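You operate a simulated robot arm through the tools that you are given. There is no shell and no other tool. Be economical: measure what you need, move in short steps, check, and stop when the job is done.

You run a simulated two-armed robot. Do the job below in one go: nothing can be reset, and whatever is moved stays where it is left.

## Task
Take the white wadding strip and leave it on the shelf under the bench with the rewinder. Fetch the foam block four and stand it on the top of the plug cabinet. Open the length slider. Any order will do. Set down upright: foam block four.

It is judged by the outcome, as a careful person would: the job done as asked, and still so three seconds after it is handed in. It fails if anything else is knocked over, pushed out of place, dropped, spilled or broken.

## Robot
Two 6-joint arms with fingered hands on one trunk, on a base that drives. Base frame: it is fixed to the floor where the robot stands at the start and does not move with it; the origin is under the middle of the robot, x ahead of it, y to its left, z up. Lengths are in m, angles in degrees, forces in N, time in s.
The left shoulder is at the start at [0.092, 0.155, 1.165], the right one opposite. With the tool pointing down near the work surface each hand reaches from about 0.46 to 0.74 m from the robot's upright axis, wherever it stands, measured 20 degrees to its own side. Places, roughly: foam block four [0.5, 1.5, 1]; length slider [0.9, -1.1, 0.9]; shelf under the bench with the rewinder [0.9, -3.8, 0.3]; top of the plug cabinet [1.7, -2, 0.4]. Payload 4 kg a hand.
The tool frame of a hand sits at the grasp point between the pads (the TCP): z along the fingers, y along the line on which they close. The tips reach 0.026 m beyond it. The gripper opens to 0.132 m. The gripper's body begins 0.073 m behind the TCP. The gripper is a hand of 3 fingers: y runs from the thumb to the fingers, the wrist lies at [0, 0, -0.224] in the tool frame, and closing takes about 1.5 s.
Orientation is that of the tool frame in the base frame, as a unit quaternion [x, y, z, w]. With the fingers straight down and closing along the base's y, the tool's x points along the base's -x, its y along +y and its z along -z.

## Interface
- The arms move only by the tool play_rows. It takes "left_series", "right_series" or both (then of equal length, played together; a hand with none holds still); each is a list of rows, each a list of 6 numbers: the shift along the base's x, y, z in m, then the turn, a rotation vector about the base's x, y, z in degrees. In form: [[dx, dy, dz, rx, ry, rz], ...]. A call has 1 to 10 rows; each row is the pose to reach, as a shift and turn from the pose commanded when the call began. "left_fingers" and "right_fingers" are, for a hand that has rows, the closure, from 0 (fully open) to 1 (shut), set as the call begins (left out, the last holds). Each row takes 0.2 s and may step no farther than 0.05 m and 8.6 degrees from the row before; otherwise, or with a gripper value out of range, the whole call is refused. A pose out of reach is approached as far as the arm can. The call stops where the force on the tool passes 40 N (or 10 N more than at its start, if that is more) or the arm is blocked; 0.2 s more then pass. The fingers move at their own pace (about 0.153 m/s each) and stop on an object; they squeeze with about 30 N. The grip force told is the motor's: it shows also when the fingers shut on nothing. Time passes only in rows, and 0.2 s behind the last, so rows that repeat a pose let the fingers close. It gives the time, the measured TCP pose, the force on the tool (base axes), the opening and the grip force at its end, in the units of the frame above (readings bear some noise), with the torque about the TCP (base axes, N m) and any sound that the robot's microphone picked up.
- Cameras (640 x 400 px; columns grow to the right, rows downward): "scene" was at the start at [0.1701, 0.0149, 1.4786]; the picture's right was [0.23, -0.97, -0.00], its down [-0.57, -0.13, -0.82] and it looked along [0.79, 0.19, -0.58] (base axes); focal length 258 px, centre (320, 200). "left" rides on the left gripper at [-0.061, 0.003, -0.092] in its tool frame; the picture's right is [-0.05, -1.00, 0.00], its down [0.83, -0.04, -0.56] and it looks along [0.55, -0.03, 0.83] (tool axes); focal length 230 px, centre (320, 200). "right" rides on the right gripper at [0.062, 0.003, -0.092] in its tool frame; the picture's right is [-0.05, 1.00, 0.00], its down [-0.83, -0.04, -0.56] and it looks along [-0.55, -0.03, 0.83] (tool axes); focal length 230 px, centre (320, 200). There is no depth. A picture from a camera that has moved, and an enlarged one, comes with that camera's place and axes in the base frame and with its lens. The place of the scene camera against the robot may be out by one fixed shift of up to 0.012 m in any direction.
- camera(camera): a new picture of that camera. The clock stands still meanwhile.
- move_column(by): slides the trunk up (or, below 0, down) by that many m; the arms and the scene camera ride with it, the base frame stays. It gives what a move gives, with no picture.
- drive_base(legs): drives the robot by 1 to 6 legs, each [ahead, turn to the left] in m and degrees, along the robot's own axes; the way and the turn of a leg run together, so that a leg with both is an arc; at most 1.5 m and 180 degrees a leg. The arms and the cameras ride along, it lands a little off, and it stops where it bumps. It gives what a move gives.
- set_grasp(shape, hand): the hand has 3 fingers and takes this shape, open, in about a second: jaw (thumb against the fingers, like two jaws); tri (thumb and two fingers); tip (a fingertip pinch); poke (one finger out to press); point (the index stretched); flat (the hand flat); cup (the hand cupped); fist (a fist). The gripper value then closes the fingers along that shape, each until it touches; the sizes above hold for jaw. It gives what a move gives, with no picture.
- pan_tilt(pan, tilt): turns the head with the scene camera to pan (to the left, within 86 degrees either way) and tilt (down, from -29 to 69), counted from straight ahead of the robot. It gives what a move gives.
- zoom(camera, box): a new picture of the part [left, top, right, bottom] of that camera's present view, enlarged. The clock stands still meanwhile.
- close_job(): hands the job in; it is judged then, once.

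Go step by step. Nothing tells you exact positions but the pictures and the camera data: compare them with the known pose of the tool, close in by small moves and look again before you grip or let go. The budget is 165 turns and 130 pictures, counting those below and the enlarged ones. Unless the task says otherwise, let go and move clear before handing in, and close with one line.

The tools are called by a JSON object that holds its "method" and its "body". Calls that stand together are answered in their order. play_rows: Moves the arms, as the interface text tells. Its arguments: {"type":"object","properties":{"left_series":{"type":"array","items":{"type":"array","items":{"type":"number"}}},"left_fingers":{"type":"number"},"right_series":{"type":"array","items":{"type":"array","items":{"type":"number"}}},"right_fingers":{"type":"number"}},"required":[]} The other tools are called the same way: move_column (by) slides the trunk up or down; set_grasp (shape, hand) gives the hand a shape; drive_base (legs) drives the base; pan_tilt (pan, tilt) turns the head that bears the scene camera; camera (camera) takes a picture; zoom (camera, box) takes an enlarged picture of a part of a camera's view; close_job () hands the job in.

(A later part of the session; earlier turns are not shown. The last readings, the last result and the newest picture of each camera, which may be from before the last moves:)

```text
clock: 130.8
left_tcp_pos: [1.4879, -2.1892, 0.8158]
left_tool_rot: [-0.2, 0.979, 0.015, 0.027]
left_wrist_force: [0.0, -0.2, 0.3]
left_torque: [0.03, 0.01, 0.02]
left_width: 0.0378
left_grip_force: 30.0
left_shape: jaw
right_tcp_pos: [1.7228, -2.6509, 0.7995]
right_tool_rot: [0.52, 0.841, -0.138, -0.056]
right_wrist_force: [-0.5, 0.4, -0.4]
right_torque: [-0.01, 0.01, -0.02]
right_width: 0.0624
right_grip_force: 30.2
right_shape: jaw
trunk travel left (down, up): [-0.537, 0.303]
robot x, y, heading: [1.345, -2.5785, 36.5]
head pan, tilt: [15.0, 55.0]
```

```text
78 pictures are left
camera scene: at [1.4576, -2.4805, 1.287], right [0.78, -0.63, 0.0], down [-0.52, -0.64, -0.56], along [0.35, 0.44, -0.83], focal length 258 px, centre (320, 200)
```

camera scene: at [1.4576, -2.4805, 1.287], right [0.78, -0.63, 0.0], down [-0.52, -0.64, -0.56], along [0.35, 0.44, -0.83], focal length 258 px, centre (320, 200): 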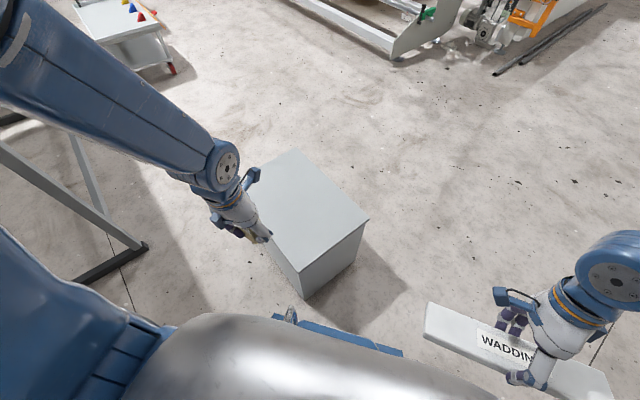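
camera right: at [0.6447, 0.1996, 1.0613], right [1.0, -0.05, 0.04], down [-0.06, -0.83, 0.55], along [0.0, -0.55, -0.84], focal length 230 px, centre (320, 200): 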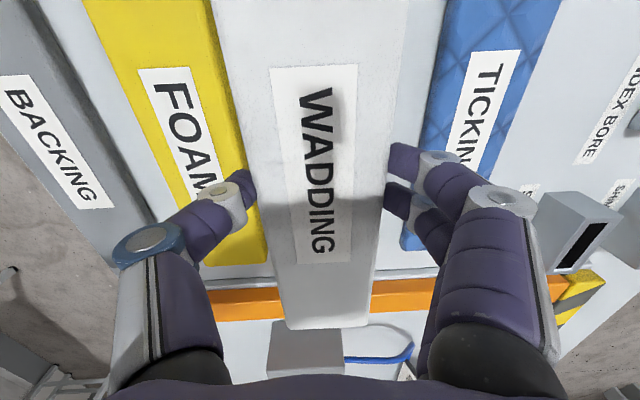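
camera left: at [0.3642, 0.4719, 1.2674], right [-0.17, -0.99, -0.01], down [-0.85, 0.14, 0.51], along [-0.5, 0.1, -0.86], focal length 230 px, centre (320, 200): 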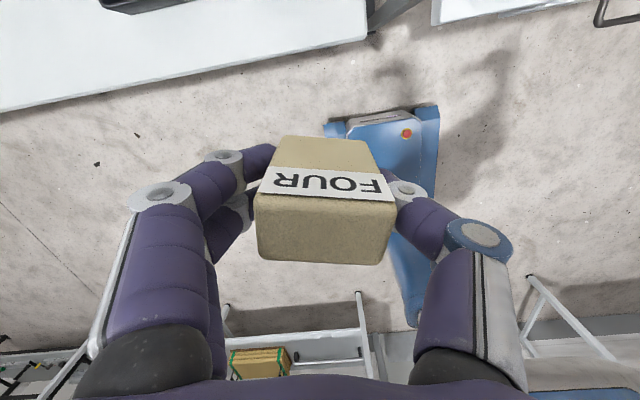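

The cabinet corners agree with my estimate. I move the left hand over the target (1.72, −2.03) while levelling it, then lower the trunk.

{"method": "play_rows", "body": {"left_series": [[0.033, 0.023, 0, -0.4, 0.5, 0], [0.066, 0.046, 0, -0.8, 0.9, 0], [0.099, 0.069, 0, -1.2, 1.4, 0], [0.132, 0.092, 0, -1.6, 1.8, 0], [0.165, 0.115, 0, -2, 2.3, 0], [0.198, 0.138, 0, -2.3, 2.7, 0], [0.232, 0.159, 0, -2.3, 2.7, 0], [0.232, 0.159, 0, -2.3, 2.7, 0]]}}

{"method": "move_column", "body": {"by": -0.25}}

{"method": "camera", "body": {"camera": "scene"}}

{"method": "camera", "body": {"camera": "left"}}

```text
clock: 132.6
left_tcp_pos: [1.7077, -2.0409, 0.824]
left_tool_rot: [-0.2, 0.98, 0.0, 0.003]
left_wrist_force: [0.0, 0.2, -0.6]
left_torque: [0.0, -0.03, -0.03]
left_width: 0.0373
left_grip_force: 29.7
left_shape: jaw
right_tcp_pos: [1.721, -2.6509, 0.8009]
right_tool_rot: [0.521, 0.841, -0.136, -0.056]
right_wrist_force: [0.3, 0.1, 0.1]
right_torque: [0.02, 0.01, -0.02]
right_width: 0.0623
right_grip_force: 29.6
right_shape: jaw
trunk travel left (down, up): [-0.537, 0.303]
robot x, y, heading: [1.3493, -2.5761, 36.1]
head pan, tilt: [15.0, 55.0]
```

```text
clock: 135.2
left_tcp_pos: [1.7084, -2.0406, 0.5733]
left_tool_rot: [-0.199, 0.98, 0.001, 0.003]
left_wrist_force: [0.1, -0.4, 0.0]
left_torque: [-0.01, -0.02, 0.0]
left_width: 0.0372
left_grip_force: 30.0
left_shape: jaw
right_tcp_pos: [1.7151, -2.6536, 0.5508]
right_tool_rot: [0.517, 0.843, -0.137, -0.056]
right_wrist_force: [0.4, -0.6, 0.4]
right_torque: [0.02, 0.0, 0.0]
right_width: 0.0624
right_grip_force: 29.9
right_shape: jaw
trunk travel left (down, up): [-0.287, 0.553]
robot x, y, heading: [1.3497, -2.5744, 36.2]
head pan, tilt: [15.0, 55.0]
```

```text
77 pictures are left
camera scene: at [1.4538, -2.4832, 1.037], right [0.78, -0.63, 0.0], down [-0.52, -0.64, -0.56], along [0.35, 0.44, -0.83], focal length 258 px, centre (320, 200)
```

scene: 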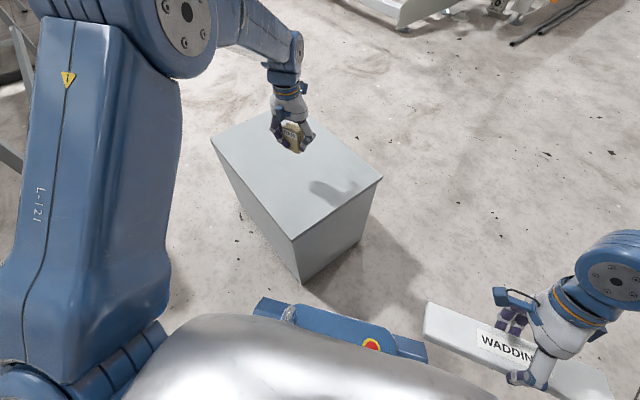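

```text
76 pictures are left
camera left: at [1.7639, -2.0138, 0.6668], right [0.44, -0.9, 0.0], down [-0.75, -0.36, 0.55], along [-0.49, -0.24, -0.83], focal length 230 px, centre (320, 200)
```

left: 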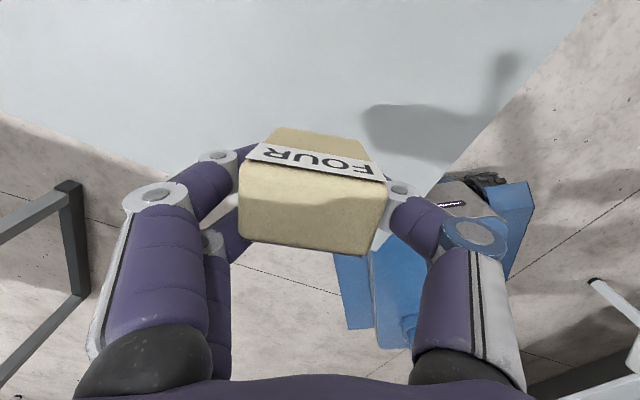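

The block seems to have tilted a bit in the grip. I zoom in with the scene camera to judge the tilt.

{"method": "zoom", "body": {"camera": "scene", "box": [245, 80, 341, 160]}}

{"method": "zoom", "body": {"camera": "left", "box": [200, 100, 424, 280]}}

```text
5.00 times, centred on (293, 120) of scene
camera zoom: at [1.4538, -2.4832, 1.037], right [0.78, -0.63, 0.0], down [-0.52, -0.64, -0.56], along [0.35, 0.44, -0.83], focal length 1288 px, centre (455, 600)
```

zoom: 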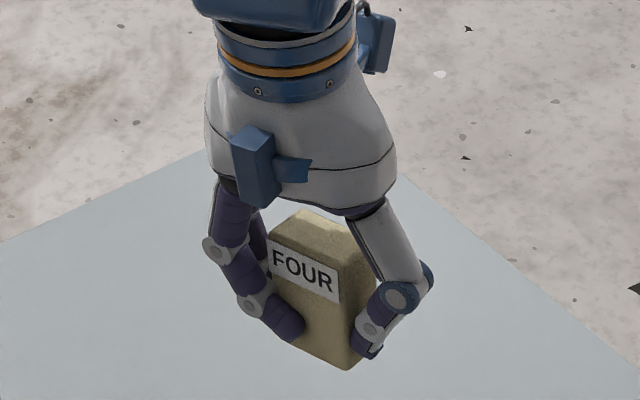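

```text
2.22 times, centred on (312, 190) of left
camera zoom: at [1.7639, -2.0138, 0.6668], right [0.44, -0.9, 0.0], down [-0.75, -0.36, 0.55], along [-0.49, -0.24, -0.83], focal length 511 px, centre (338, 222)
```

zoom: 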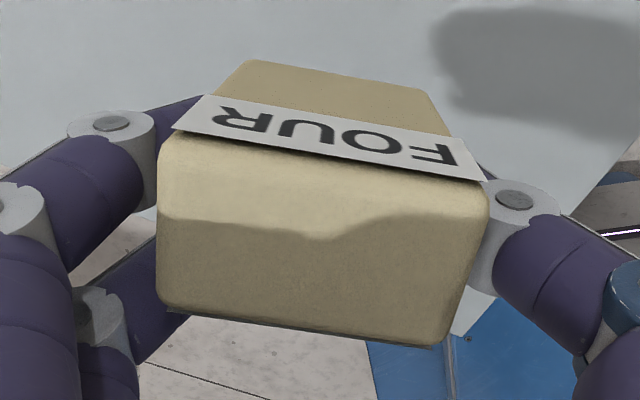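

The block has tilted roughly 10°, far side down. I counter-rotate the hand by 9° about the closing axis and descend to just above the top.

{"method": "play_rows", "body": {"left_series": [[0, 0, -0.02, 2, -4, 0], [0, 0, -0.05, 3.9, -8.1, 0], [0, 0, -0.08, 3.9, -8.1, 0], [0, 0, -0.105, 3.9, -8.1, 0], [0, 0, -0.118, 3.9, -8.1, 0], [0, 0, -0.118, 3.9, -8.1, 0]]}}

{"method": "zoom", "body": {"camera": "scene", "box": [245, 100, 357, 200]}}

{"method": "camera", "body": {"camera": "left"}}

```text
clock: 136.6
left_tcp_pos: [1.7082, -2.0409, 0.4569]
left_tool_rot: [-0.198, 0.977, 0.02, 0.08]
left_wrist_force: [0.5, -0.3, 5.3]
left_torque: [0.01, -0.01, 0.0]
left_width: 0.0372
left_grip_force: 30.2
left_shape: jaw
right_tcp_pos: [1.7174, -2.6526, 0.5513]
right_tool_rot: [0.516, 0.844, -0.137, -0.057]
right_wrist_force: [-0.8, 0.4, -1.1]
right_torque: [0.03, 0.0, 0.01]
right_width: 0.0624
right_grip_force: 29.4
right_shape: jaw
trunk travel left (down, up): [-0.287, 0.553]
robot x, y, heading: [1.3481, -2.5771, 36.2]
head pan, tilt: [15.0, 55.0]
```

```text
4.00 times, centred on (301, 150) of scene
camera zoom: at [1.4536, -2.4838, 1.0372], right [0.78, -0.63, -0.01], down [-0.52, -0.64, -0.56], along [0.35, 0.44, -0.83], focal length 1031 px, centre (396, 400)
```

zoom: 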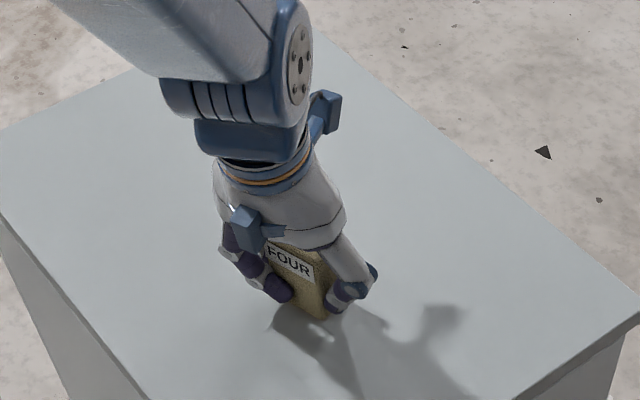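

```text
72 pictures are left
camera left: at [1.7501, -2.0196, 0.5585], right [0.44, -0.9, 0.0], down [-0.82, -0.4, 0.41], along [-0.37, -0.18, -0.91], focal length 230 px, centre (320, 200)
```

left: 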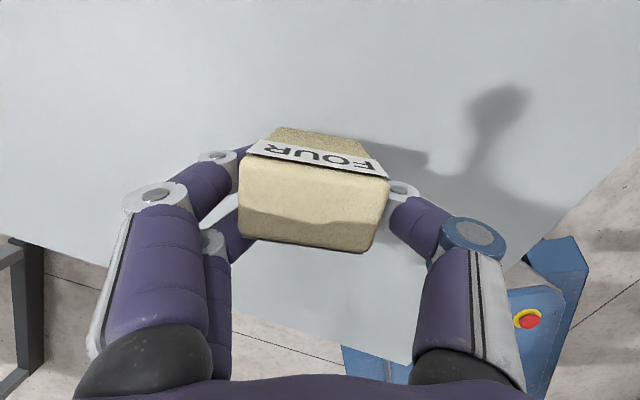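

Contact already shows 5 N at z = 0.457. I press about 3 mm more so the block sits flat.

{"method": "play_rows", "body": {"left_series": [[0, 0, -0.003, 0, 0, 0], [0, 0, -0.003, 0, 0, 0]]}}

{"method": "zoom", "body": {"camera": "scene", "box": [275, 145, 331, 185]}}

{"method": "zoom", "body": {"camera": "left", "box": [200, 100, 424, 280]}}

```text
clock: 137.2
left_tcp_pos: [1.7072, -2.041, 0.4562]
left_tool_rot: [-0.199, 0.976, 0.021, 0.081]
left_wrist_force: [4.1, -1.2, 18.5]
left_torque: [0.17, -0.08, 0.01]
left_width: 0.0377
left_grip_force: 30.5
left_shape: jaw
right_tcp_pos: [1.7161, -2.6545, 0.551]
right_tool_rot: [0.516, 0.844, -0.136, -0.057]
right_wrist_force: [0.2, -1.0, 0.0]
right_torque: [0.01, 0.0, -0.03]
right_width: 0.0625
right_grip_force: 30.2
right_shape: jaw
trunk travel left (down, up): [-0.287, 0.553]
robot x, y, heading: [1.3487, -2.5787, 36.2]
head pan, tilt: [15.0, 55.0]
```

```text
10.00 times, centred on (303, 165) of scene
camera zoom: at [1.4528, -2.4852, 1.0375], right [0.78, -0.63, -0.01], down [-0.52, -0.64, -0.56], along [0.35, 0.44, -0.83], focal length 2577 px, centre (490, 550)
```

zoom: 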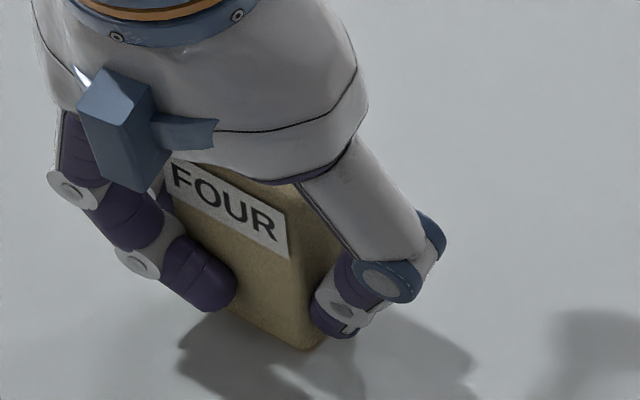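

```text
2.22 times, centred on (312, 190) of left
camera zoom: at [1.75, -2.0203, 0.5574], right [0.44, -0.9, 0.0], down [-0.82, -0.4, 0.41], along [-0.37, -0.18, -0.91], focal length 511 px, centre (338, 222)
```

zoom: 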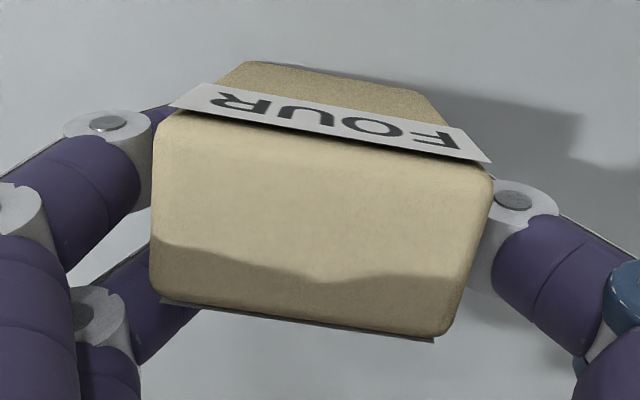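

The block is pressed onto the top and nearly flat. I relieve the pressure slightly, then open the fingers partway and look.

{"method": "play_rows", "body": {"left_series": [[0, 0, 0.002, 0, 0, 0], [0, 0, 0.002, 0, 0, 0]]}}

{"method": "play_rows", "body": {"left_series": [[0, 0, 0, 0, 0, 0], [0, 0, 0, 0, 0, 0], [0, 0, 0, 0, 0, 0]], "left_fingers": 0.4}}

{"method": "zoom", "body": {"camera": "left", "box": [200, 100, 424, 280]}}

{"method": "zoom", "body": {"camera": "scene", "box": [275, 145, 331, 185]}}

```text
clock: 137.8
left_tcp_pos: [1.7079, -2.0408, 0.4558]
left_tool_rot: [-0.198, 0.977, 0.02, 0.079]
left_wrist_force: [5.9, 0.4, 13.6]
left_torque: [0.18, -0.13, -0.04]
left_width: 0.0377
left_grip_force: 30.5
left_shape: jaw
right_tcp_pos: [1.7174, -2.6545, 0.5506]
right_tool_rot: [0.516, 0.844, -0.136, -0.055]
right_wrist_force: [0.0, 0.3, -0.4]
right_torque: [0.02, 0.01, 0.02]
right_width: 0.0624
right_grip_force: 29.8
right_shape: jaw
trunk travel left (down, up): [-0.287, 0.553]
robot x, y, heading: [1.3488, -2.5762, 36.1]
head pan, tilt: [15.0, 55.0]
```

```text
clock: 138.6
left_tcp_pos: [1.7082, -2.0398, 0.4526]
left_tool_rot: [-0.198, 0.977, 0.019, 0.077]
left_wrist_force: [-0.4, -0.2, 0.2]
left_torque: [-0.01, 0.02, -0.01]
left_width: 0.0787
left_grip_force: 0.1
left_shape: jaw
right_tcp_pos: [1.7179, -2.6532, 0.55]
right_tool_rot: [0.517, 0.843, -0.137, -0.056]
right_wrist_force: [0.4, 0.3, -0.1]
right_torque: [-0.01, -0.01, 0.02]
right_width: 0.0625
right_grip_force: 29.8
right_shape: jaw
trunk travel left (down, up): [-0.287, 0.553]
robot x, y, heading: [1.3471, -2.5763, 36.2]
head pan, tilt: [15.0, 55.0]
```

```text
2.22 times, centred on (312, 190) of left
camera zoom: at [1.7497, -2.0201, 0.5554], right [0.44, -0.9, 0.0], down [-0.82, -0.4, 0.41], along [-0.37, -0.18, -0.91], focal length 511 px, centre (338, 222)
```

zoom: 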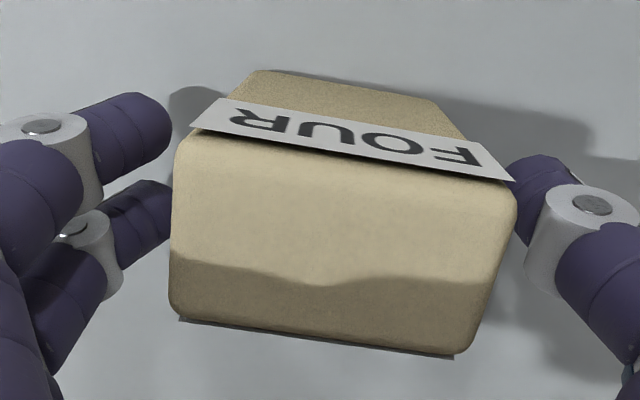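

```text
10.00 times, centred on (303, 165) of scene
camera zoom: at [1.454, -2.4831, 1.0369], right [0.78, -0.63, 0.0], down [-0.52, -0.64, -0.56], along [0.35, 0.44, -0.83], focal length 2577 px, centre (490, 550)
```

zoom: 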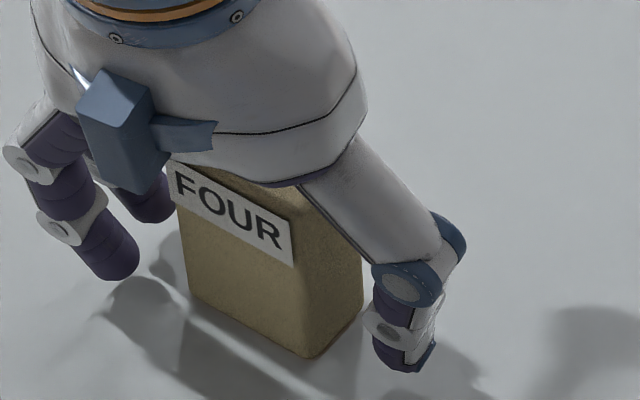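

Block four stands upright and free. I open fully and withdraw straight along the tool axis.

{"method": "play_rows", "body": {"left_series": [[0, 0, 0, 0, 0, 0], [-0.002, -0.001, 0.012, 0, 0, 0], [-0.006, -0.003, 0.04, 0, 0, 0], [-0.012, -0.006, 0.08, 0, 0, 0], [-0.018, -0.009, 0.12, 0, 0, 0], [-0.025, -0.012, 0.165, 0, 0, 0], [-0.032, -0.015, 0.21, 0, 0, 0], [-0.032, -0.015, 0.21, 0, 0, 0]], "left_fingers": 0.1}}

{"method": "camera", "body": {"camera": "scene"}}

```text
clock: 140.4
left_tcp_pos: [1.6755, -2.0561, 0.6668]
left_tool_rot: [-0.198, 0.977, 0.02, 0.078]
left_wrist_force: [-0.7, 0.5, -0.4]
left_torque: [0.01, -0.02, -0.03]
left_width: 0.1185
left_grip_force: 0.1
left_shape: jaw
right_tcp_pos: [1.7181, -2.6531, 0.5504]
right_tool_rot: [0.517, 0.843, -0.137, -0.056]
right_wrist_force: [-0.1, -0.6, -0.8]
right_torque: [0.01, 0.01, 0.01]
right_width: 0.0625
right_grip_force: 30.4
right_shape: jaw
trunk travel left (down, up): [-0.287, 0.553]
robot x, y, heading: [1.3471, -2.5766, 36.0]
head pan, tilt: [15.0, 55.0]
```

```text
67 pictures are left
camera scene: at [1.454, -2.4831, 1.0369], right [0.78, -0.63, -0.01], down [-0.52, -0.64, -0.56], along [0.35, 0.44, -0.83], focal length 258 px, centre (320, 200)
```

scene: 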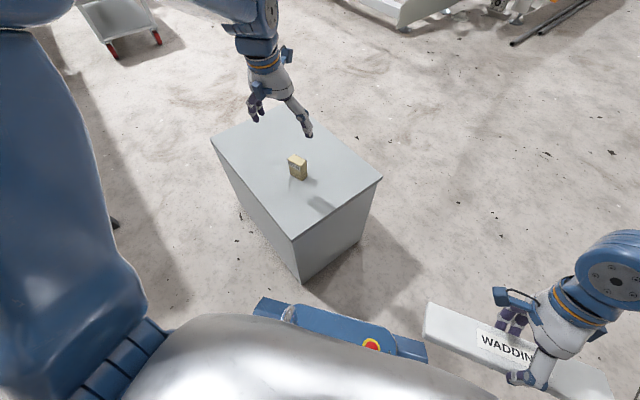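

Foam four stands on the cabinet. Next is the shelf, so I raise the trunk slightly, turn toward the rewinder bench, and approach to about (1.12, −2.9).

{"method": "move_column", "body": {"by": 0.12}}

{"method": "drive_base", "body": {"legs": [[0, -77]]}}

{"method": "drive_base", "body": {"legs": [[0, -77]]}}

{"method": "pan_tilt", "body": {"pan": 20, "tilt": 40}}

{"method": "camera", "body": {"camera": "scene"}}

```text
clock: 141.9
left_tcp_pos: [1.6759, -2.0551, 0.7858]
left_tool_rot: [-0.198, 0.977, 0.019, 0.079]
left_wrist_force: [-1.1, -0.4, 0.0]
left_torque: [0.01, -0.01, 0.02]
left_width: 0.1185
left_grip_force: 0.1
left_shape: jaw
right_tcp_pos: [1.7188, -2.6523, 0.6701]
right_tool_rot: [0.518, 0.842, -0.137, -0.056]
right_wrist_force: [0.6, 0.0, -0.6]
right_torque: [-0.01, 0.03, 0.01]
right_width: 0.0624
right_grip_force: 29.8
right_shape: jaw
trunk travel left (down, up): [-0.407, 0.433]
robot x, y, heading: [1.3447, -2.5736, 36.3]
head pan, tilt: [15.0, 55.0]
```

```text
clock: 145.6
left_tcp_pos: [1.9264, -2.7843, 0.7849]
left_tool_rot: [0.455, 0.887, -0.035, 0.074]
left_wrist_force: [0.5, -0.1, -0.3]
left_torque: [0.0, -0.03, -0.01]
left_width: 0.1185
left_grip_force: 0.1
left_shape: jaw
right_tcp_pos: [1.3575, -2.9503, 0.6713]
right_tool_rot: [0.926, 0.347, -0.074, -0.13]
right_wrist_force: [0.1, 1.0, -0.1]
right_torque: [0.04, -0.04, 0.01]
right_width: 0.0624
right_grip_force: 29.9
right_shape: jaw
trunk travel left (down, up): [-0.407, 0.433]
robot x, y, heading: [1.351, -2.5707, -41.2]
head pan, tilt: [15.0, 55.0]
```

```text
clock: 149.3
left_tcp_pos: [1.2785, -3.1637, 0.7955]
left_tool_rot: [0.908, 0.408, -0.079, 0.043]
left_wrist_force: [0.0, 0.3, 0.6]
left_torque: [-0.03, 0.01, -0.02]
left_width: 0.1185
left_grip_force: 0.0
left_shape: jaw
right_tcp_pos: [0.9877, -2.6582, 0.6719]
right_tool_rot: [0.939, -0.306, 0.022, -0.154]
right_wrist_force: [-1.1, -0.4, -0.8]
right_torque: [0.0, -0.03, 0.01]
right_width: 0.0621
right_grip_force: 30.0
right_shape: jaw
trunk travel left (down, up): [-0.407, 0.433]
robot x, y, heading: [1.3603, -2.5717, -118.6]
head pan, tilt: [15.0, 55.0]
```

```text
clock: 150.1
left_tcp_pos: [1.2863, -3.1518, 0.8042]
left_tool_rot: [0.907, 0.408, -0.087, 0.047]
left_wrist_force: [0.3, 0.0, 0.0]
left_torque: [0.03, 0.05, 0.04]
left_width: 0.1187
left_grip_force: 0.0
left_shape: jaw
right_tcp_pos: [0.9884, -2.6556, 0.6705]
right_tool_rot: [0.934, -0.319, 0.02, -0.158]
right_wrist_force: [0.5, -0.3, 0.4]
right_torque: [0.01, -0.01, 0.01]
right_width: 0.0622
right_grip_force: 30.3
right_shape: jaw
trunk travel left (down, up): [-0.407, 0.433]
robot x, y, heading: [1.3558, -2.5722, -118.8]
head pan, tilt: [20.0, 40.0]
```

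```text
66 pictures are left
camera scene: at [1.3194, -2.7246, 1.1774], right [-0.99, 0.15, -0.01], down [0.1, 0.65, -0.75], along [-0.11, -0.75, -0.66], focal length 258 px, centre (320, 200)
```

scene: 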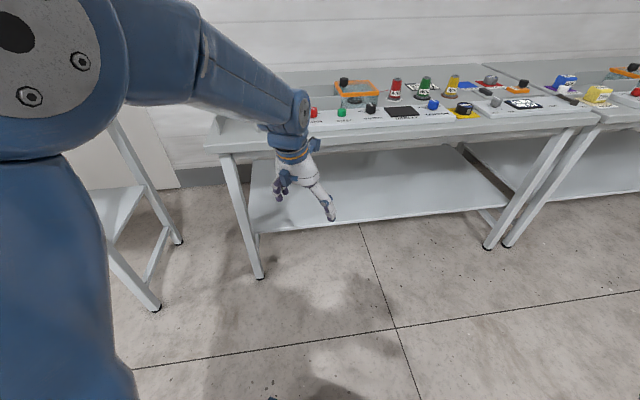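

The bench front edge is at about y = −3.5, its top at about z = 0.75, and the shelf edge is at about −3.53. I tuck the left hand back and to the side first so it won't reach over the bench.

{"method": "play_rows", "body": {"left_series": [[0.034, 0.023, 0, 0, 0, 0], [0.068, 0.046, 0, 0, 0, 0], [0.102, 0.069, 0, 0, 0, 0], [0.136, 0.092, 0, 0, 0, 0], [0.17, 0.115, 0, 0, 0, 0], [0.204, 0.138, 0, 0, 0, 0], [0.238, 0.161, 0, 0, 0, 0], [0.271, 0.182, 0, 0, 0, 0], [0.271, 0.182, 0, 0, 0, 0]]}}

{"method": "drive_base", "body": {"legs": [[0.3, 0]]}}

{"method": "drive_base", "body": {"legs": [[0, 29]]}}

{"method": "pan_tilt", "body": {"pan": -15, "tilt": 40}}

{"method": "camera", "body": {"camera": "scene"}}

```text
clock: 152.1
left_tcp_pos: [1.4223, -3.0621, 0.6908]
left_tool_rot: [0.909, 0.407, -0.079, 0.044]
left_wrist_force: [-0.8, -0.1, -0.1]
left_torque: [0.0, -0.04, -0.01]
left_width: 0.1188
left_grip_force: 0.0
left_shape: jaw
left hand out of reach, approached as far as the arm can: row 2, 3, 4, 5, 6, 7, 8, 9
right_tcp_pos: [0.9885, -2.6554, 0.6687]
right_tool_rot: [0.934, -0.319, 0.022, -0.158]
right_wrist_force: [-0.1, 0.7, -0.6]
right_torque: [-0.01, 0.02, 0.01]
right_width: 0.0623
right_grip_force: 30.1
right_shape: jaw
trunk travel left (down, up): [-0.407, 0.433]
robot x, y, heading: [1.3623, -2.5715, -118.3]
head pan, tilt: [20.0, 40.0]
```

```text
clock: 154.1
left_tcp_pos: [1.2795, -3.3228, 0.6896]
left_tool_rot: [0.91, 0.405, -0.079, 0.043]
left_wrist_force: [0.2, 0.2, 1.1]
left_torque: [0.0, -0.02, -0.01]
left_width: 0.119
left_grip_force: 0.0
left_shape: jaw
right_tcp_pos: [0.8461, -2.9125, 0.6676]
right_tool_rot: [0.933, -0.322, 0.023, -0.158]
right_wrist_force: [-0.9, -0.8, -0.5]
right_torque: [-0.02, -0.04, -0.01]
right_width: 0.0624
right_grip_force: 29.8
right_shape: jaw
trunk travel left (down, up): [-0.407, 0.433]
robot x, y, heading: [1.2202, -2.8319, -118.9]
head pan, tilt: [20.0, 40.0]
```

```text
clock: 156.0
left_tcp_pos: [1.5051, -3.2242, 0.6873]
left_tool_rot: [0.78, 0.62, -0.061, 0.061]
left_wrist_force: [-0.2, -0.1, -0.2]
left_torque: [0.0, 0.0, 0.0]
left_width: 0.1187
left_grip_force: 0.0
left_shape: jaw
right_tcp_pos: [0.9329, -3.0831, 0.6723]
right_tool_rot: [0.983, -0.08, -0.016, -0.162]
right_wrist_force: [-0.2, 0.1, -0.4]
right_torque: [0.05, 0.0, 0.01]
right_width: 0.0621
right_grip_force: 30.5
right_shape: jaw
trunk travel left (down, up): [-0.407, 0.433]
robot x, y, heading: [1.2167, -2.8286, -89.6]
head pan, tilt: [20.0, 40.0]
```

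```text
clock: 157.0
left_tcp_pos: [1.5024, -3.204, 0.6781]
left_tool_rot: [0.782, 0.62, -0.049, 0.046]
left_wrist_force: [0.1, 0.2, -0.2]
left_torque: [-0.01, -0.03, 0.0]
left_width: 0.1188
left_grip_force: 0.1
left_shape: jaw
right_tcp_pos: [0.9327, -3.0795, 0.6704]
right_tool_rot: [0.981, -0.094, -0.017, -0.167]
right_wrist_force: [-0.6, -0.6, -0.5]
right_torque: [-0.01, 0.01, 0.02]
right_width: 0.0622
right_grip_force: 30.4
right_shape: jaw
trunk travel left (down, up): [-0.407, 0.433]
robot x, y, heading: [1.2181, -2.8332, -89.7]
head pan, tilt: [-15.0, 40.0]
```

```text
65 pictures are left
camera scene: at [1.2004, -2.9899, 1.1774], right [-0.97, 0.25, 0.0], down [0.16, 0.64, -0.75], along [-0.2, -0.73, -0.66], focal length 258 px, centre (320, 200)
```

scene: 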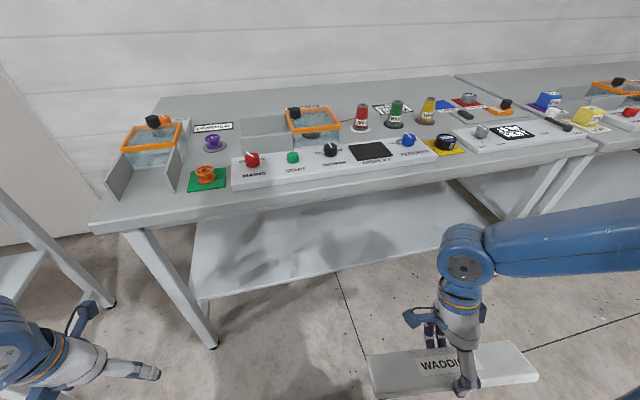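

I level the strip's yaw while moving the right hand forward, then pitch the hand so its fingers point forward and down. That way the wrist stays outside the bench.

{"method": "play_rows", "body": {"right_series": [[0, -0.04, 0, 0, 0, 5], [0, -0.08, 0, 0, 0, 10], [0, -0.12, 0, 0, 0, 10], [0, -0.16, 0, 0, 0, 10], [0, -0.16, 0, 0, 0, 10]]}}

{"method": "play_rows", "body": {"right_series": [[0, 0, 0, -7.3, 0, 0], [0, 0, 0, -14.6, 0, 0], [0, 0, 0, -21.9, 0, 0], [0, 0, 0, -29.2, 0, 0], [0, 0, 0, -36.5, 0, 0], [0, 0, 0, -43.8, 0, 0], [0, 0, 0, -51, 0, 0], [0, 0, 0, -51, 0, 0]]}}

{"method": "camera", "body": {"camera": "right"}}

{"method": "camera", "body": {"camera": "scene"}}

```text
clock: 158.2
left_tcp_pos: [1.5013, -3.2035, 0.6787]
left_tool_rot: [0.781, 0.621, -0.049, 0.046]
left_wrist_force: [0.2, 0.6, -0.4]
left_torque: [0.01, -0.03, 0.01]
left_width: 0.1189
left_grip_force: 0.0
left_shape: jaw
right_tcp_pos: [0.9333, -3.2289, 0.6777]
right_tool_rot: [0.988, 0.008, -0.029, -0.152]
right_wrist_force: [0.9, -1.1, -0.1]
right_torque: [-0.04, 0.0, 0.03]
right_width: 0.0621
right_grip_force: 29.7
right_shape: jaw
trunk travel left (down, up): [-0.407, 0.433]
robot x, y, heading: [1.2163, -2.8318, -89.9]
head pan, tilt: [-15.0, 40.0]
```

```text
clock: 160.0
left_tcp_pos: [1.5021, -3.2043, 0.6776]
left_tool_rot: [0.781, 0.621, -0.05, 0.046]
left_wrist_force: [-0.4, 0.5, 0.8]
left_torque: [-0.01, 0.0, -0.03]
left_width: 0.1189
left_grip_force: 0.0
left_shape: jaw
right_tcp_pos: [0.9264, -3.2786, 0.6752]
right_tool_rot: [0.957, -0.008, -0.03, 0.29]
right_wrist_force: [-0.6, 0.2, -0.6]
right_torque: [0.03, -0.02, 0.03]
right_width: 0.062
right_grip_force: 30.1
right_shape: jaw
right hand out of reach, approached as far as the arm can: row 6, 7, 8
trunk travel left (down, up): [-0.407, 0.433]
robot x, y, heading: [1.218, -2.8319, -89.6]
head pan, tilt: [-15.0, 40.0]
```

```text
64 pictures are left
camera right: at [0.9925, -3.2314, 0.7523], right [-0.05, -0.83, 0.56], down [-0.8, 0.37, 0.48], along [-0.6, -0.42, -0.68], focal length 230 px, centre (320, 200)
```

right: 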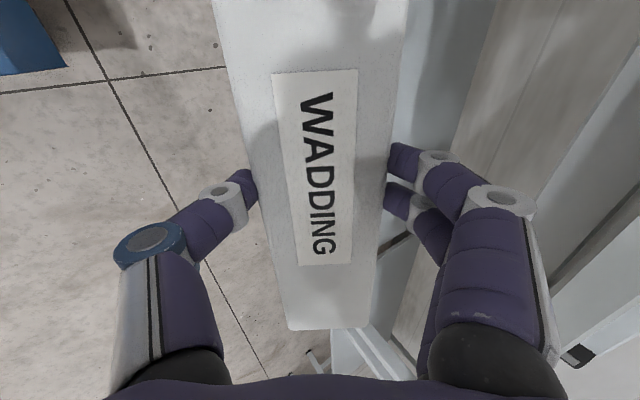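

```text
63 pictures are left
camera scene: at [1.2008, -2.9899, 1.1774], right [-0.97, 0.26, 0.01], down [0.16, 0.64, -0.75], along [-0.2, -0.73, -0.66], focal length 258 px, centre (320, 200)
```

scene: 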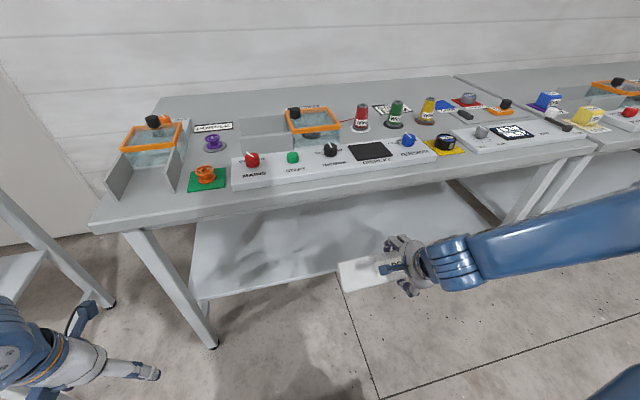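

The strip is still well held and tilted 34°. I lower the trunk to bring it near shelf height while still outside the bench.

{"method": "move_column", "body": {"by": -0.27}}

{"method": "camera", "body": {"camera": "scene"}}

{"method": "camera", "body": {"camera": "right"}}

```text
clock: 162.7
left_tcp_pos: [1.5021, -3.2053, 0.4104]
left_tool_rot: [0.781, 0.62, -0.053, 0.05]
left_wrist_force: [-0.1, -0.4, -0.8]
left_torque: [-0.01, 0.01, 0.01]
left_width: 0.1189
left_grip_force: 0.0
left_shape: jaw
right_tcp_pos: [0.9246, -3.2749, 0.406]
right_tool_rot: [0.958, -0.006, -0.029, 0.287]
right_wrist_force: [0.2, -0.4, -0.4]
right_torque: [0.01, 0.0, 0.01]
right_width: 0.062
right_grip_force: 29.9
right_shape: jaw
trunk travel left (down, up): [-0.137, 0.703]
robot x, y, heading: [1.2172, -2.8333, -89.8]
head pan, tilt: [-15.0, 40.0]
```

```text
62 pictures are left
camera scene: at [1.2002, -2.9848, 0.9075], right [-0.97, 0.26, 0.0], down [0.16, 0.64, -0.75], along [-0.2, -0.73, -0.66], focal length 258 px, centre (320, 200)
```

scene: 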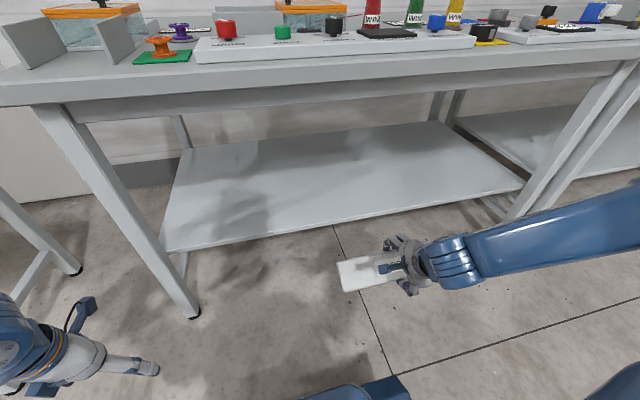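

```text
61 pictures are left
camera right: at [0.9921, -3.2285, 0.4818], right [-0.05, -0.83, 0.55], down [-0.8, 0.36, 0.48], along [-0.6, -0.42, -0.68], focal length 230 px, centre (320, 200)
```

right: 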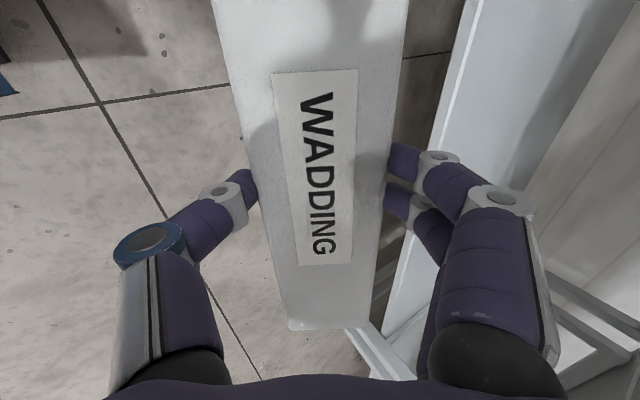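

Triangulating the two views puts the shelf at z≈0.34 with its front edge at y≈−3.52, and the bench underside at about 0.70. I drive forward 0.12 m and then reach in.

{"method": "drive_base", "body": {"legs": [[0.12, 0]]}}

{"method": "play_rows", "body": {"right_series": [[0, 0, 0.015, 0, 0, 0], [0, -0.035, 0.02, 0, 0, 0], [0, -0.07, 0.02, 0, 0, 0], [0, -0.1, 0.02, 0, 0, 0], [0, -0.1, 0.02, 0, 0, 0]]}}

{"method": "camera", "body": {"camera": "scene"}}

{"method": "camera", "body": {"camera": "right"}}

```text
clock: 164.0
left_tcp_pos: [1.5046, -3.3267, 0.41]
left_tool_rot: [0.781, 0.62, -0.052, 0.05]
left_wrist_force: [-0.4, -0.1, 0.5]
left_torque: [0.02, 0.02, -0.03]
left_width: 0.1188
left_grip_force: 0.0
left_shape: jaw
right_tcp_pos: [0.927, -3.398, 0.4047]
right_tool_rot: [0.958, -0.005, -0.029, 0.287]
right_wrist_force: [-1.0, 0.4, -0.2]
right_torque: [0.0, 0.0, 0.01]
right_width: 0.0623
right_grip_force: 30.4
right_shape: jaw
trunk travel left (down, up): [-0.137, 0.703]
robot x, y, heading: [1.2137, -2.9482, -89.7]
head pan, tilt: [-15.0, 40.0]
```

```text
clock: 165.2
left_tcp_pos: [1.5017, -3.3114, 0.4037]
left_tool_rot: [0.78, 0.622, -0.044, 0.04]
left_wrist_force: [-0.1, -0.7, -0.3]
left_torque: [0.01, 0.04, -0.01]
left_width: 0.1189
left_grip_force: 0.0
left_shape: jaw
right_tcp_pos: [0.9284, -3.4926, 0.4334]
right_tool_rot: [0.955, -0.005, -0.028, 0.295]
right_wrist_force: [-1.2, -0.4, -0.8]
right_torque: [0.03, 0.01, 0.01]
right_width: 0.0619
right_grip_force: 29.9
right_shape: jaw
right hand out of reach, approached as far as the arm can: row 1
trunk travel left (down, up): [-0.137, 0.703]
robot x, y, heading: [1.2183, -2.9541, -89.8]
head pan, tilt: [-15.0, 40.0]
```

```text
60 pictures are left
camera scene: at [1.2011, -3.1061, 0.9074], right [-0.97, 0.25, 0.01], down [0.16, 0.64, -0.75], along [-0.19, -0.73, -0.66], focal length 258 px, centre (320, 200)
```

scene: 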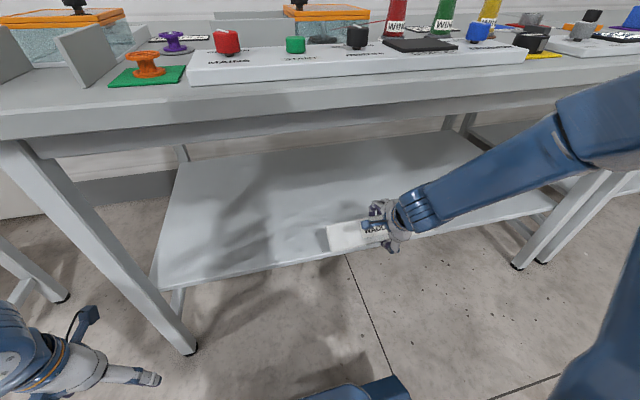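

```text
59 pictures are left
camera right: at [0.9949, -3.4427, 0.5095], right [-0.04, -0.82, 0.57], down [-0.8, 0.37, 0.47], along [-0.6, -0.43, -0.67], focal length 230 px, centre (320, 200)
```

right: 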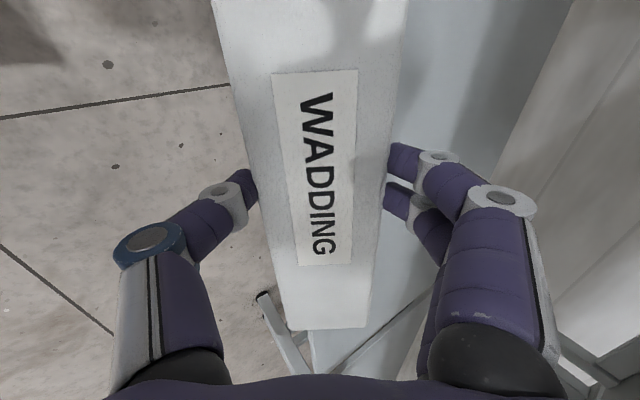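

The strip is entering above the shelf edge. I reach another 0.11 m in and check again.

{"method": "play_rows", "body": {"right_series": [[0, -0.03, 0, 0, 0, 0], [0, -0.06, 0, 0, 0, 0], [0, -0.09, 0, 0, 0, 0], [0, -0.115, 0, 0, 0, 0], [0, -0.115, 0, 0, 0, 0]]}}

{"method": "camera", "body": {"camera": "scene"}}

{"method": "camera", "body": {"camera": "right"}}

```text
clock: 166.4
left_tcp_pos: [1.5021, -3.311, 0.4036]
left_tool_rot: [0.781, 0.622, -0.043, 0.04]
left_wrist_force: [-0.5, 0.1, -0.4]
left_torque: [-0.02, 0.0, 0.02]
left_width: 0.1184
left_grip_force: 0.1
left_shape: jaw
right_tcp_pos: [0.9284, -3.6082, 0.4358]
right_tool_rot: [0.955, -0.004, -0.028, 0.295]
right_wrist_force: [1.0, -0.4, -0.4]
right_torque: [0.02, 0.0, 0.0]
right_width: 0.062
right_grip_force: 30.3
right_shape: jaw
trunk travel left (down, up): [-0.137, 0.703]
robot x, y, heading: [1.2199, -2.9525, -89.9]
head pan, tilt: [-15.0, 40.0]
```

```text
58 pictures are left
camera scene: at [1.2011, -3.1062, 0.9074], right [-0.97, 0.25, 0.01], down [0.16, 0.64, -0.75], along [-0.19, -0.73, -0.66], focal length 258 px, centre (320, 200)
```

scene: 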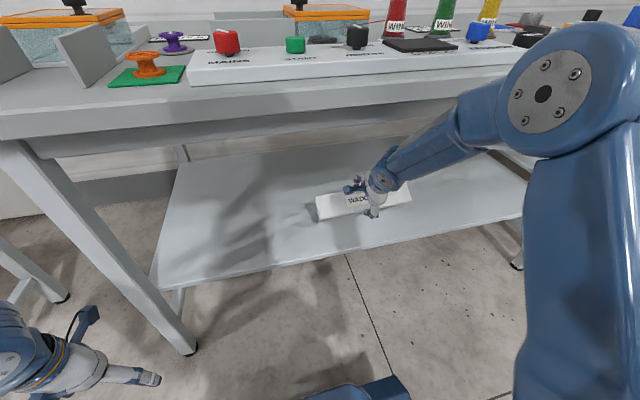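

```text
57 pictures are left
camera right: at [0.9947, -3.5592, 0.5117], right [-0.04, -0.82, 0.57], down [-0.8, 0.37, 0.47], along [-0.6, -0.43, -0.67], focal length 230 px, centre (320, 200)
```

right: 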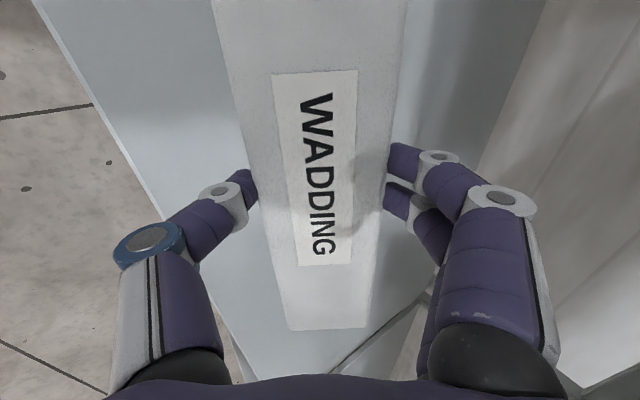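

The strip is fully over the shelf. I lower it while easing the tilt to about 22°, watching for contact.

{"method": "play_rows", "body": {"right_series": [[0, 0, -0.012, 4, 0, 0], [0, 0, -0.025, 8, 0, 0], [0, 0, -0.038, 12, 0, 0], [0, 0, -0.046, 12, 0, 0], [0, 0, -0.046, 12, 0, 0]]}}

{"method": "camera", "body": {"camera": "right"}}

{"method": "zoom", "body": {"camera": "scene", "box": [280, 140, 440, 260]}}

```text
clock: 167.6
left_tcp_pos: [1.5016, -3.3111, 0.4045]
left_tool_rot: [0.78, 0.623, -0.044, 0.04]
left_wrist_force: [-0.1, 0.0, 0.2]
left_torque: [-0.01, 0.03, -0.03]
left_width: 0.1188
left_grip_force: 0.0
left_shape: jaw
right_tcp_pos: [0.9274, -3.6063, 0.3866]
right_tool_rot: [0.98, -0.002, -0.028, 0.196]
right_wrist_force: [0.3, -0.1, -1.0]
right_torque: [-0.01, 0.02, -0.02]
right_width: 0.0621
right_grip_force: 30.1
right_shape: jaw
trunk travel left (down, up): [-0.137, 0.703]
robot x, y, heading: [1.2138, -2.9536, -89.9]
head pan, tilt: [-15.0, 40.0]
```

```text
56 pictures are left
camera right: at [0.9938, -3.574, 0.4705], right [-0.04, -0.92, 0.38], down [-0.8, 0.26, 0.54], along [-0.6, -0.28, -0.75], focal length 230 px, centre (320, 200)
```

right: 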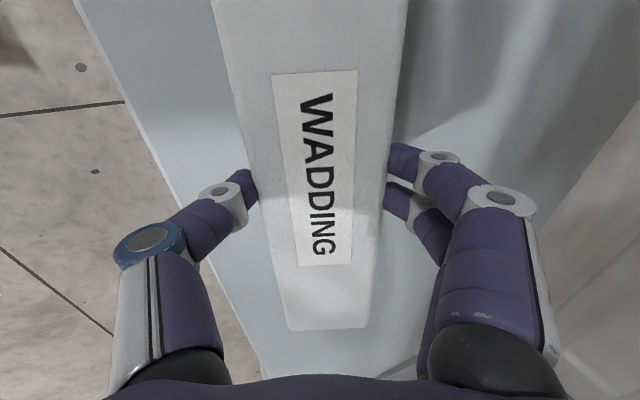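

```text
3.33 times, centred on (360, 200) of scene
camera zoom: at [1.201, -3.1062, 0.9074], right [-0.97, 0.25, 0.0], down [0.16, 0.64, -0.75], along [-0.19, -0.73, -0.66], focal length 859 px, centre (187, 200)
```

zoom: 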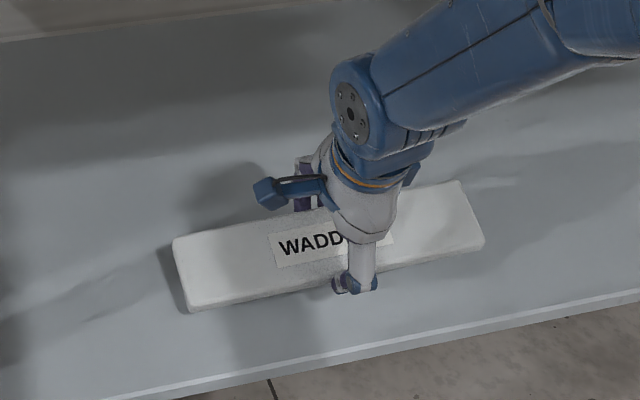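

There is no contact yet, so I keep lowering in small steps.

{"method": "play_rows", "body": {"right_series": [[0, 0, -0.006, 0, 0, 0], [0, 0, -0.012, 0, 0, 0], [0, 0, -0.018, 0, 0, 0], [0, 0, -0.018, 0, 0, 0]]}}

{"method": "zoom", "body": {"camera": "scene", "box": [280, 140, 440, 260]}}

```text
clock: 168.6
left_tcp_pos: [1.5028, -3.3114, 0.4045]
left_tool_rot: [0.78, 0.623, -0.044, 0.041]
left_wrist_force: [-0.1, -0.3, 0.8]
left_torque: [-0.01, 0.01, 0.01]
left_width: 0.1188
left_grip_force: 0.0
left_shape: jaw
right_tcp_pos: [0.9267, -3.607, 0.3694]
right_tool_rot: [0.98, -0.001, -0.028, 0.195]
right_wrist_force: [-0.5, 0.1, 0.0]
right_torque: [0.01, 0.01, 0.02]
right_width: 0.0621
right_grip_force: 30.2
right_shape: jaw
trunk travel left (down, up): [-0.137, 0.703]
robot x, y, heading: [1.2156, -2.9545, -89.4]
head pan, tilt: [-15.0, 40.0]
```

```text
3.33 times, centred on (360, 200) of scene
camera zoom: at [1.2011, -3.1062, 0.9074], right [-0.97, 0.25, 0.0], down [0.16, 0.64, -0.75], along [-0.19, -0.73, -0.66], focal length 859 px, centre (187, 200)
```

zoom: 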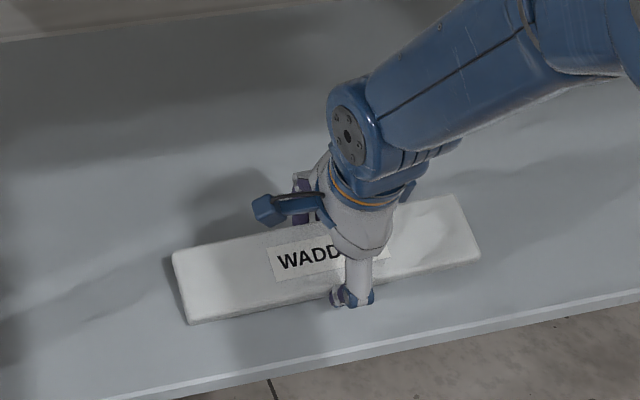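

Still in air, though the shadow is closing. I lower further until contact.

{"method": "play_rows", "body": {"right_series": [[0, 0, -0.006, 0, 0, 0], [0, 0, -0.012, 0, 0, 0], [0, 0, -0.018, 0, 0, 0], [0, 0, -0.018, 0, 0, 0]]}}

{"method": "zoom", "body": {"camera": "scene", "box": [280, 140, 440, 260]}}

```text
clock: 169.4
left_tcp_pos: [1.4989, -3.2967, 0.3973]
left_tool_rot: [0.781, 0.622, -0.035, 0.029]
left_wrist_force: [1.0, -0.2, -0.1]
left_torque: [0.05, 0.0, 0.03]
left_width: 0.1189
left_grip_force: 0.0
left_shape: jaw
right_tcp_pos: [0.9269, -3.6032, 0.3656]
right_tool_rot: [0.978, -0.002, -0.028, 0.206]
right_wrist_force: [-1.0, -0.1, -0.4]
right_torque: [0.02, -0.01, -0.05]
right_width: 0.062
right_grip_force: 30.3
right_shape: jaw
trunk travel left (down, up): [-0.137, 0.703]
robot x, y, heading: [1.2145, -2.951, -89.7]
head pan, tilt: [-15.0, 40.0]
stopped in row 4 (right hand): the force on the tool passed its limit (the readings are from after the stop); the commanded pose is now the measured one
```

```text
3.33 times, centred on (360, 200) of scene
camera zoom: at [1.2013, -3.1064, 0.9069], right [-0.97, 0.25, 0.01], down [0.16, 0.64, -0.75], along [-0.19, -0.73, -0.66], focal length 859 px, centre (187, 200)
```

zoom: 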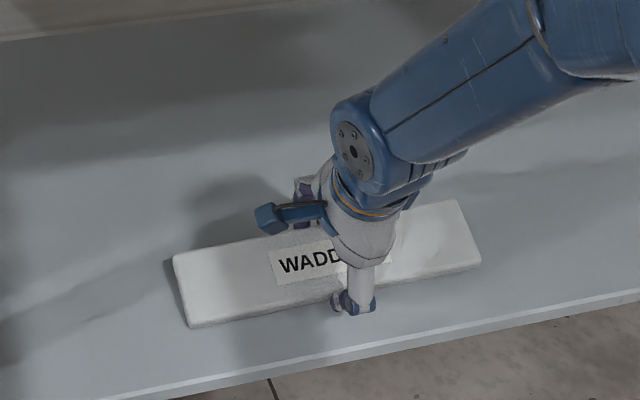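

Contact is found. I lower 5 mm and open the fingers partway.

{"method": "play_rows", "body": {"right_series": [[0, 0, -0.005, 0, 0, 0], [0, 0, -0.005, 0, 0, 0]]}}

{"method": "play_rows", "body": {"right_series": [[0, 0, 0, 0, 0, 0], [0, 0, 0, 0, 0, 0], [0, 0, 0, 0, 0, 0], [0, 0, 0, 0, 0, 0]], "right_fingers": 0.2}}

{"method": "zoom", "body": {"camera": "scene", "box": [280, 140, 440, 260]}}

{"method": "camera", "body": {"camera": "right"}}

```text
clock: 170.0
left_tcp_pos: [1.5005, -3.2967, 0.398]
left_tool_rot: [0.781, 0.623, -0.035, 0.031]
left_wrist_force: [-0.8, 0.5, 1.0]
left_torque: [0.01, -0.01, -0.04]
left_width: 0.1188
left_grip_force: 0.1
left_shape: jaw
right_tcp_pos: [0.9281, -3.6034, 0.3626]
right_tool_rot: [0.978, -0.002, -0.027, 0.206]
right_wrist_force: [0.5, 0.1, 0.1]
right_torque: [-0.01, -0.09, -0.05]
right_width: 0.062
right_grip_force: 30.5
right_shape: jaw
trunk travel left (down, up): [-0.137, 0.703]
robot x, y, heading: [1.2183, -2.9552, -89.8]
head pan, tilt: [-15.0, 40.0]
```

```text
clock: 171.0
left_tcp_pos: [1.4995, -3.298, 0.3983]
left_tool_rot: [0.781, 0.622, -0.036, 0.03]
left_wrist_force: [-0.4, 0.2, 0.7]
left_torque: [0.03, -0.01, 0.04]
left_width: 0.1188
left_grip_force: 0.1
left_shape: jaw
right_tcp_pos: [0.9279, -3.6028, 0.3644]
right_tool_rot: [0.978, -0.002, -0.028, 0.208]
right_wrist_force: [-2.4, -5.4, 19.5]
right_torque: [0.33, 0.02, 0.06]
right_width: 0.1044
right_grip_force: 0.0
right_shape: jaw
trunk travel left (down, up): [-0.137, 0.703]
robot x, y, heading: [1.2179, -2.9531, -89.6]
head pan, tilt: [-15.0, 40.0]
```

```text
3.33 times, centred on (360, 200) of scene
camera zoom: at [1.2019, -3.1042, 0.9079], right [-0.97, 0.25, 0.01], down [0.16, 0.63, -0.76], along [-0.2, -0.73, -0.65], focal length 859 px, centre (187, 200)
```

zoom: 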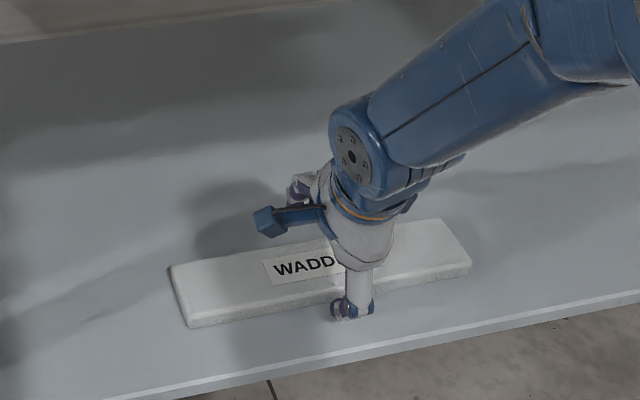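

```text
51 pictures are left
camera right: at [0.9944, -3.5684, 0.4474], right [-0.04, -0.91, 0.41], down [-0.8, 0.28, 0.53], along [-0.6, -0.3, -0.74], focal length 230 px, centre (320, 200)
```

right: 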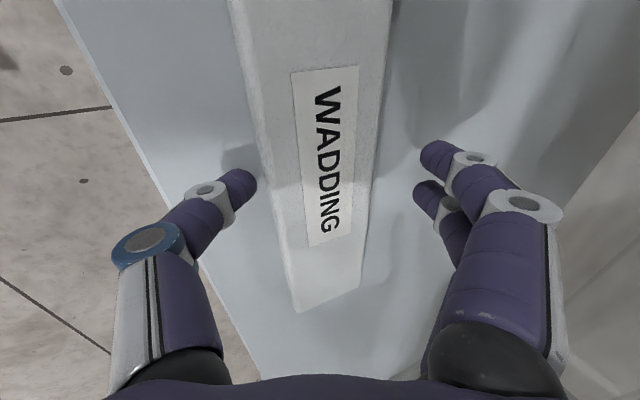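

The strip lies on the shelf. I ease up and back out carefully, fingertips first clear of the strip.

{"method": "play_rows", "body": {"right_series": [[0, 0.003, 0.015, 0, 0, 0], [0, 0.008, 0.035, 0, 0, 0], [0, 0.018, 0.052, 0, 0, 0], [0, 0.04, 0.06, 0, 0, 0], [0, 0.075, 0.06, 0, 0, 0], [0, 0.115, 0.06, 0, 0, 0], [0, 0.16, 0.06, 0, 0, 0], [0, 0.2, 0.06, 0, 0, 0], [0, 0.2, 0.06, 0, 0, 0]]}}

{"method": "camera", "body": {"camera": "scene"}}

```text
clock: 173.0
left_tcp_pos: [1.4984, -3.2967, 0.3983]
left_tool_rot: [0.781, 0.622, -0.035, 0.03]
left_wrist_force: [-0.5, -0.4, -0.1]
left_torque: [0.02, 0.02, -0.02]
left_width: 0.1189
left_grip_force: 0.1
left_shape: jaw
right_tcp_pos: [0.9258, -3.406, 0.4187]
right_tool_rot: [0.978, -0.002, -0.028, 0.206]
right_wrist_force: [-0.3, 0.4, -0.2]
right_torque: [-0.02, 0.02, 0.0]
right_width: 0.1052
right_grip_force: 0.1
right_shape: jaw
trunk travel left (down, up): [-0.137, 0.703]
robot x, y, heading: [1.2192, -2.9492, -89.9]
head pan, tilt: [-15.0, 40.0]
```

```text
50 pictures are left
camera scene: at [1.201, -3.1058, 0.9075], right [-0.97, 0.25, 0.0], down [0.16, 0.64, -0.75], along [-0.19, -0.73, -0.66], focal length 258 px, centre (320, 200)
```

scene: 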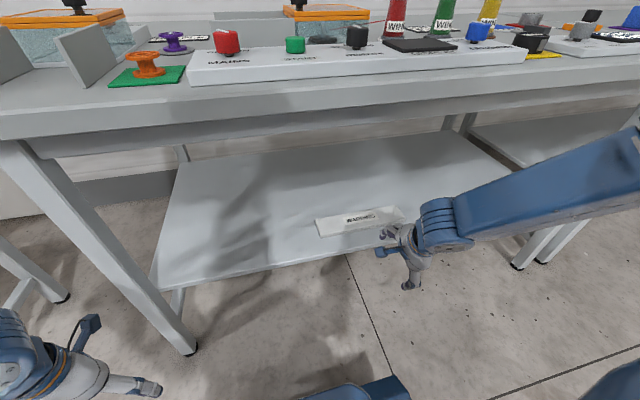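

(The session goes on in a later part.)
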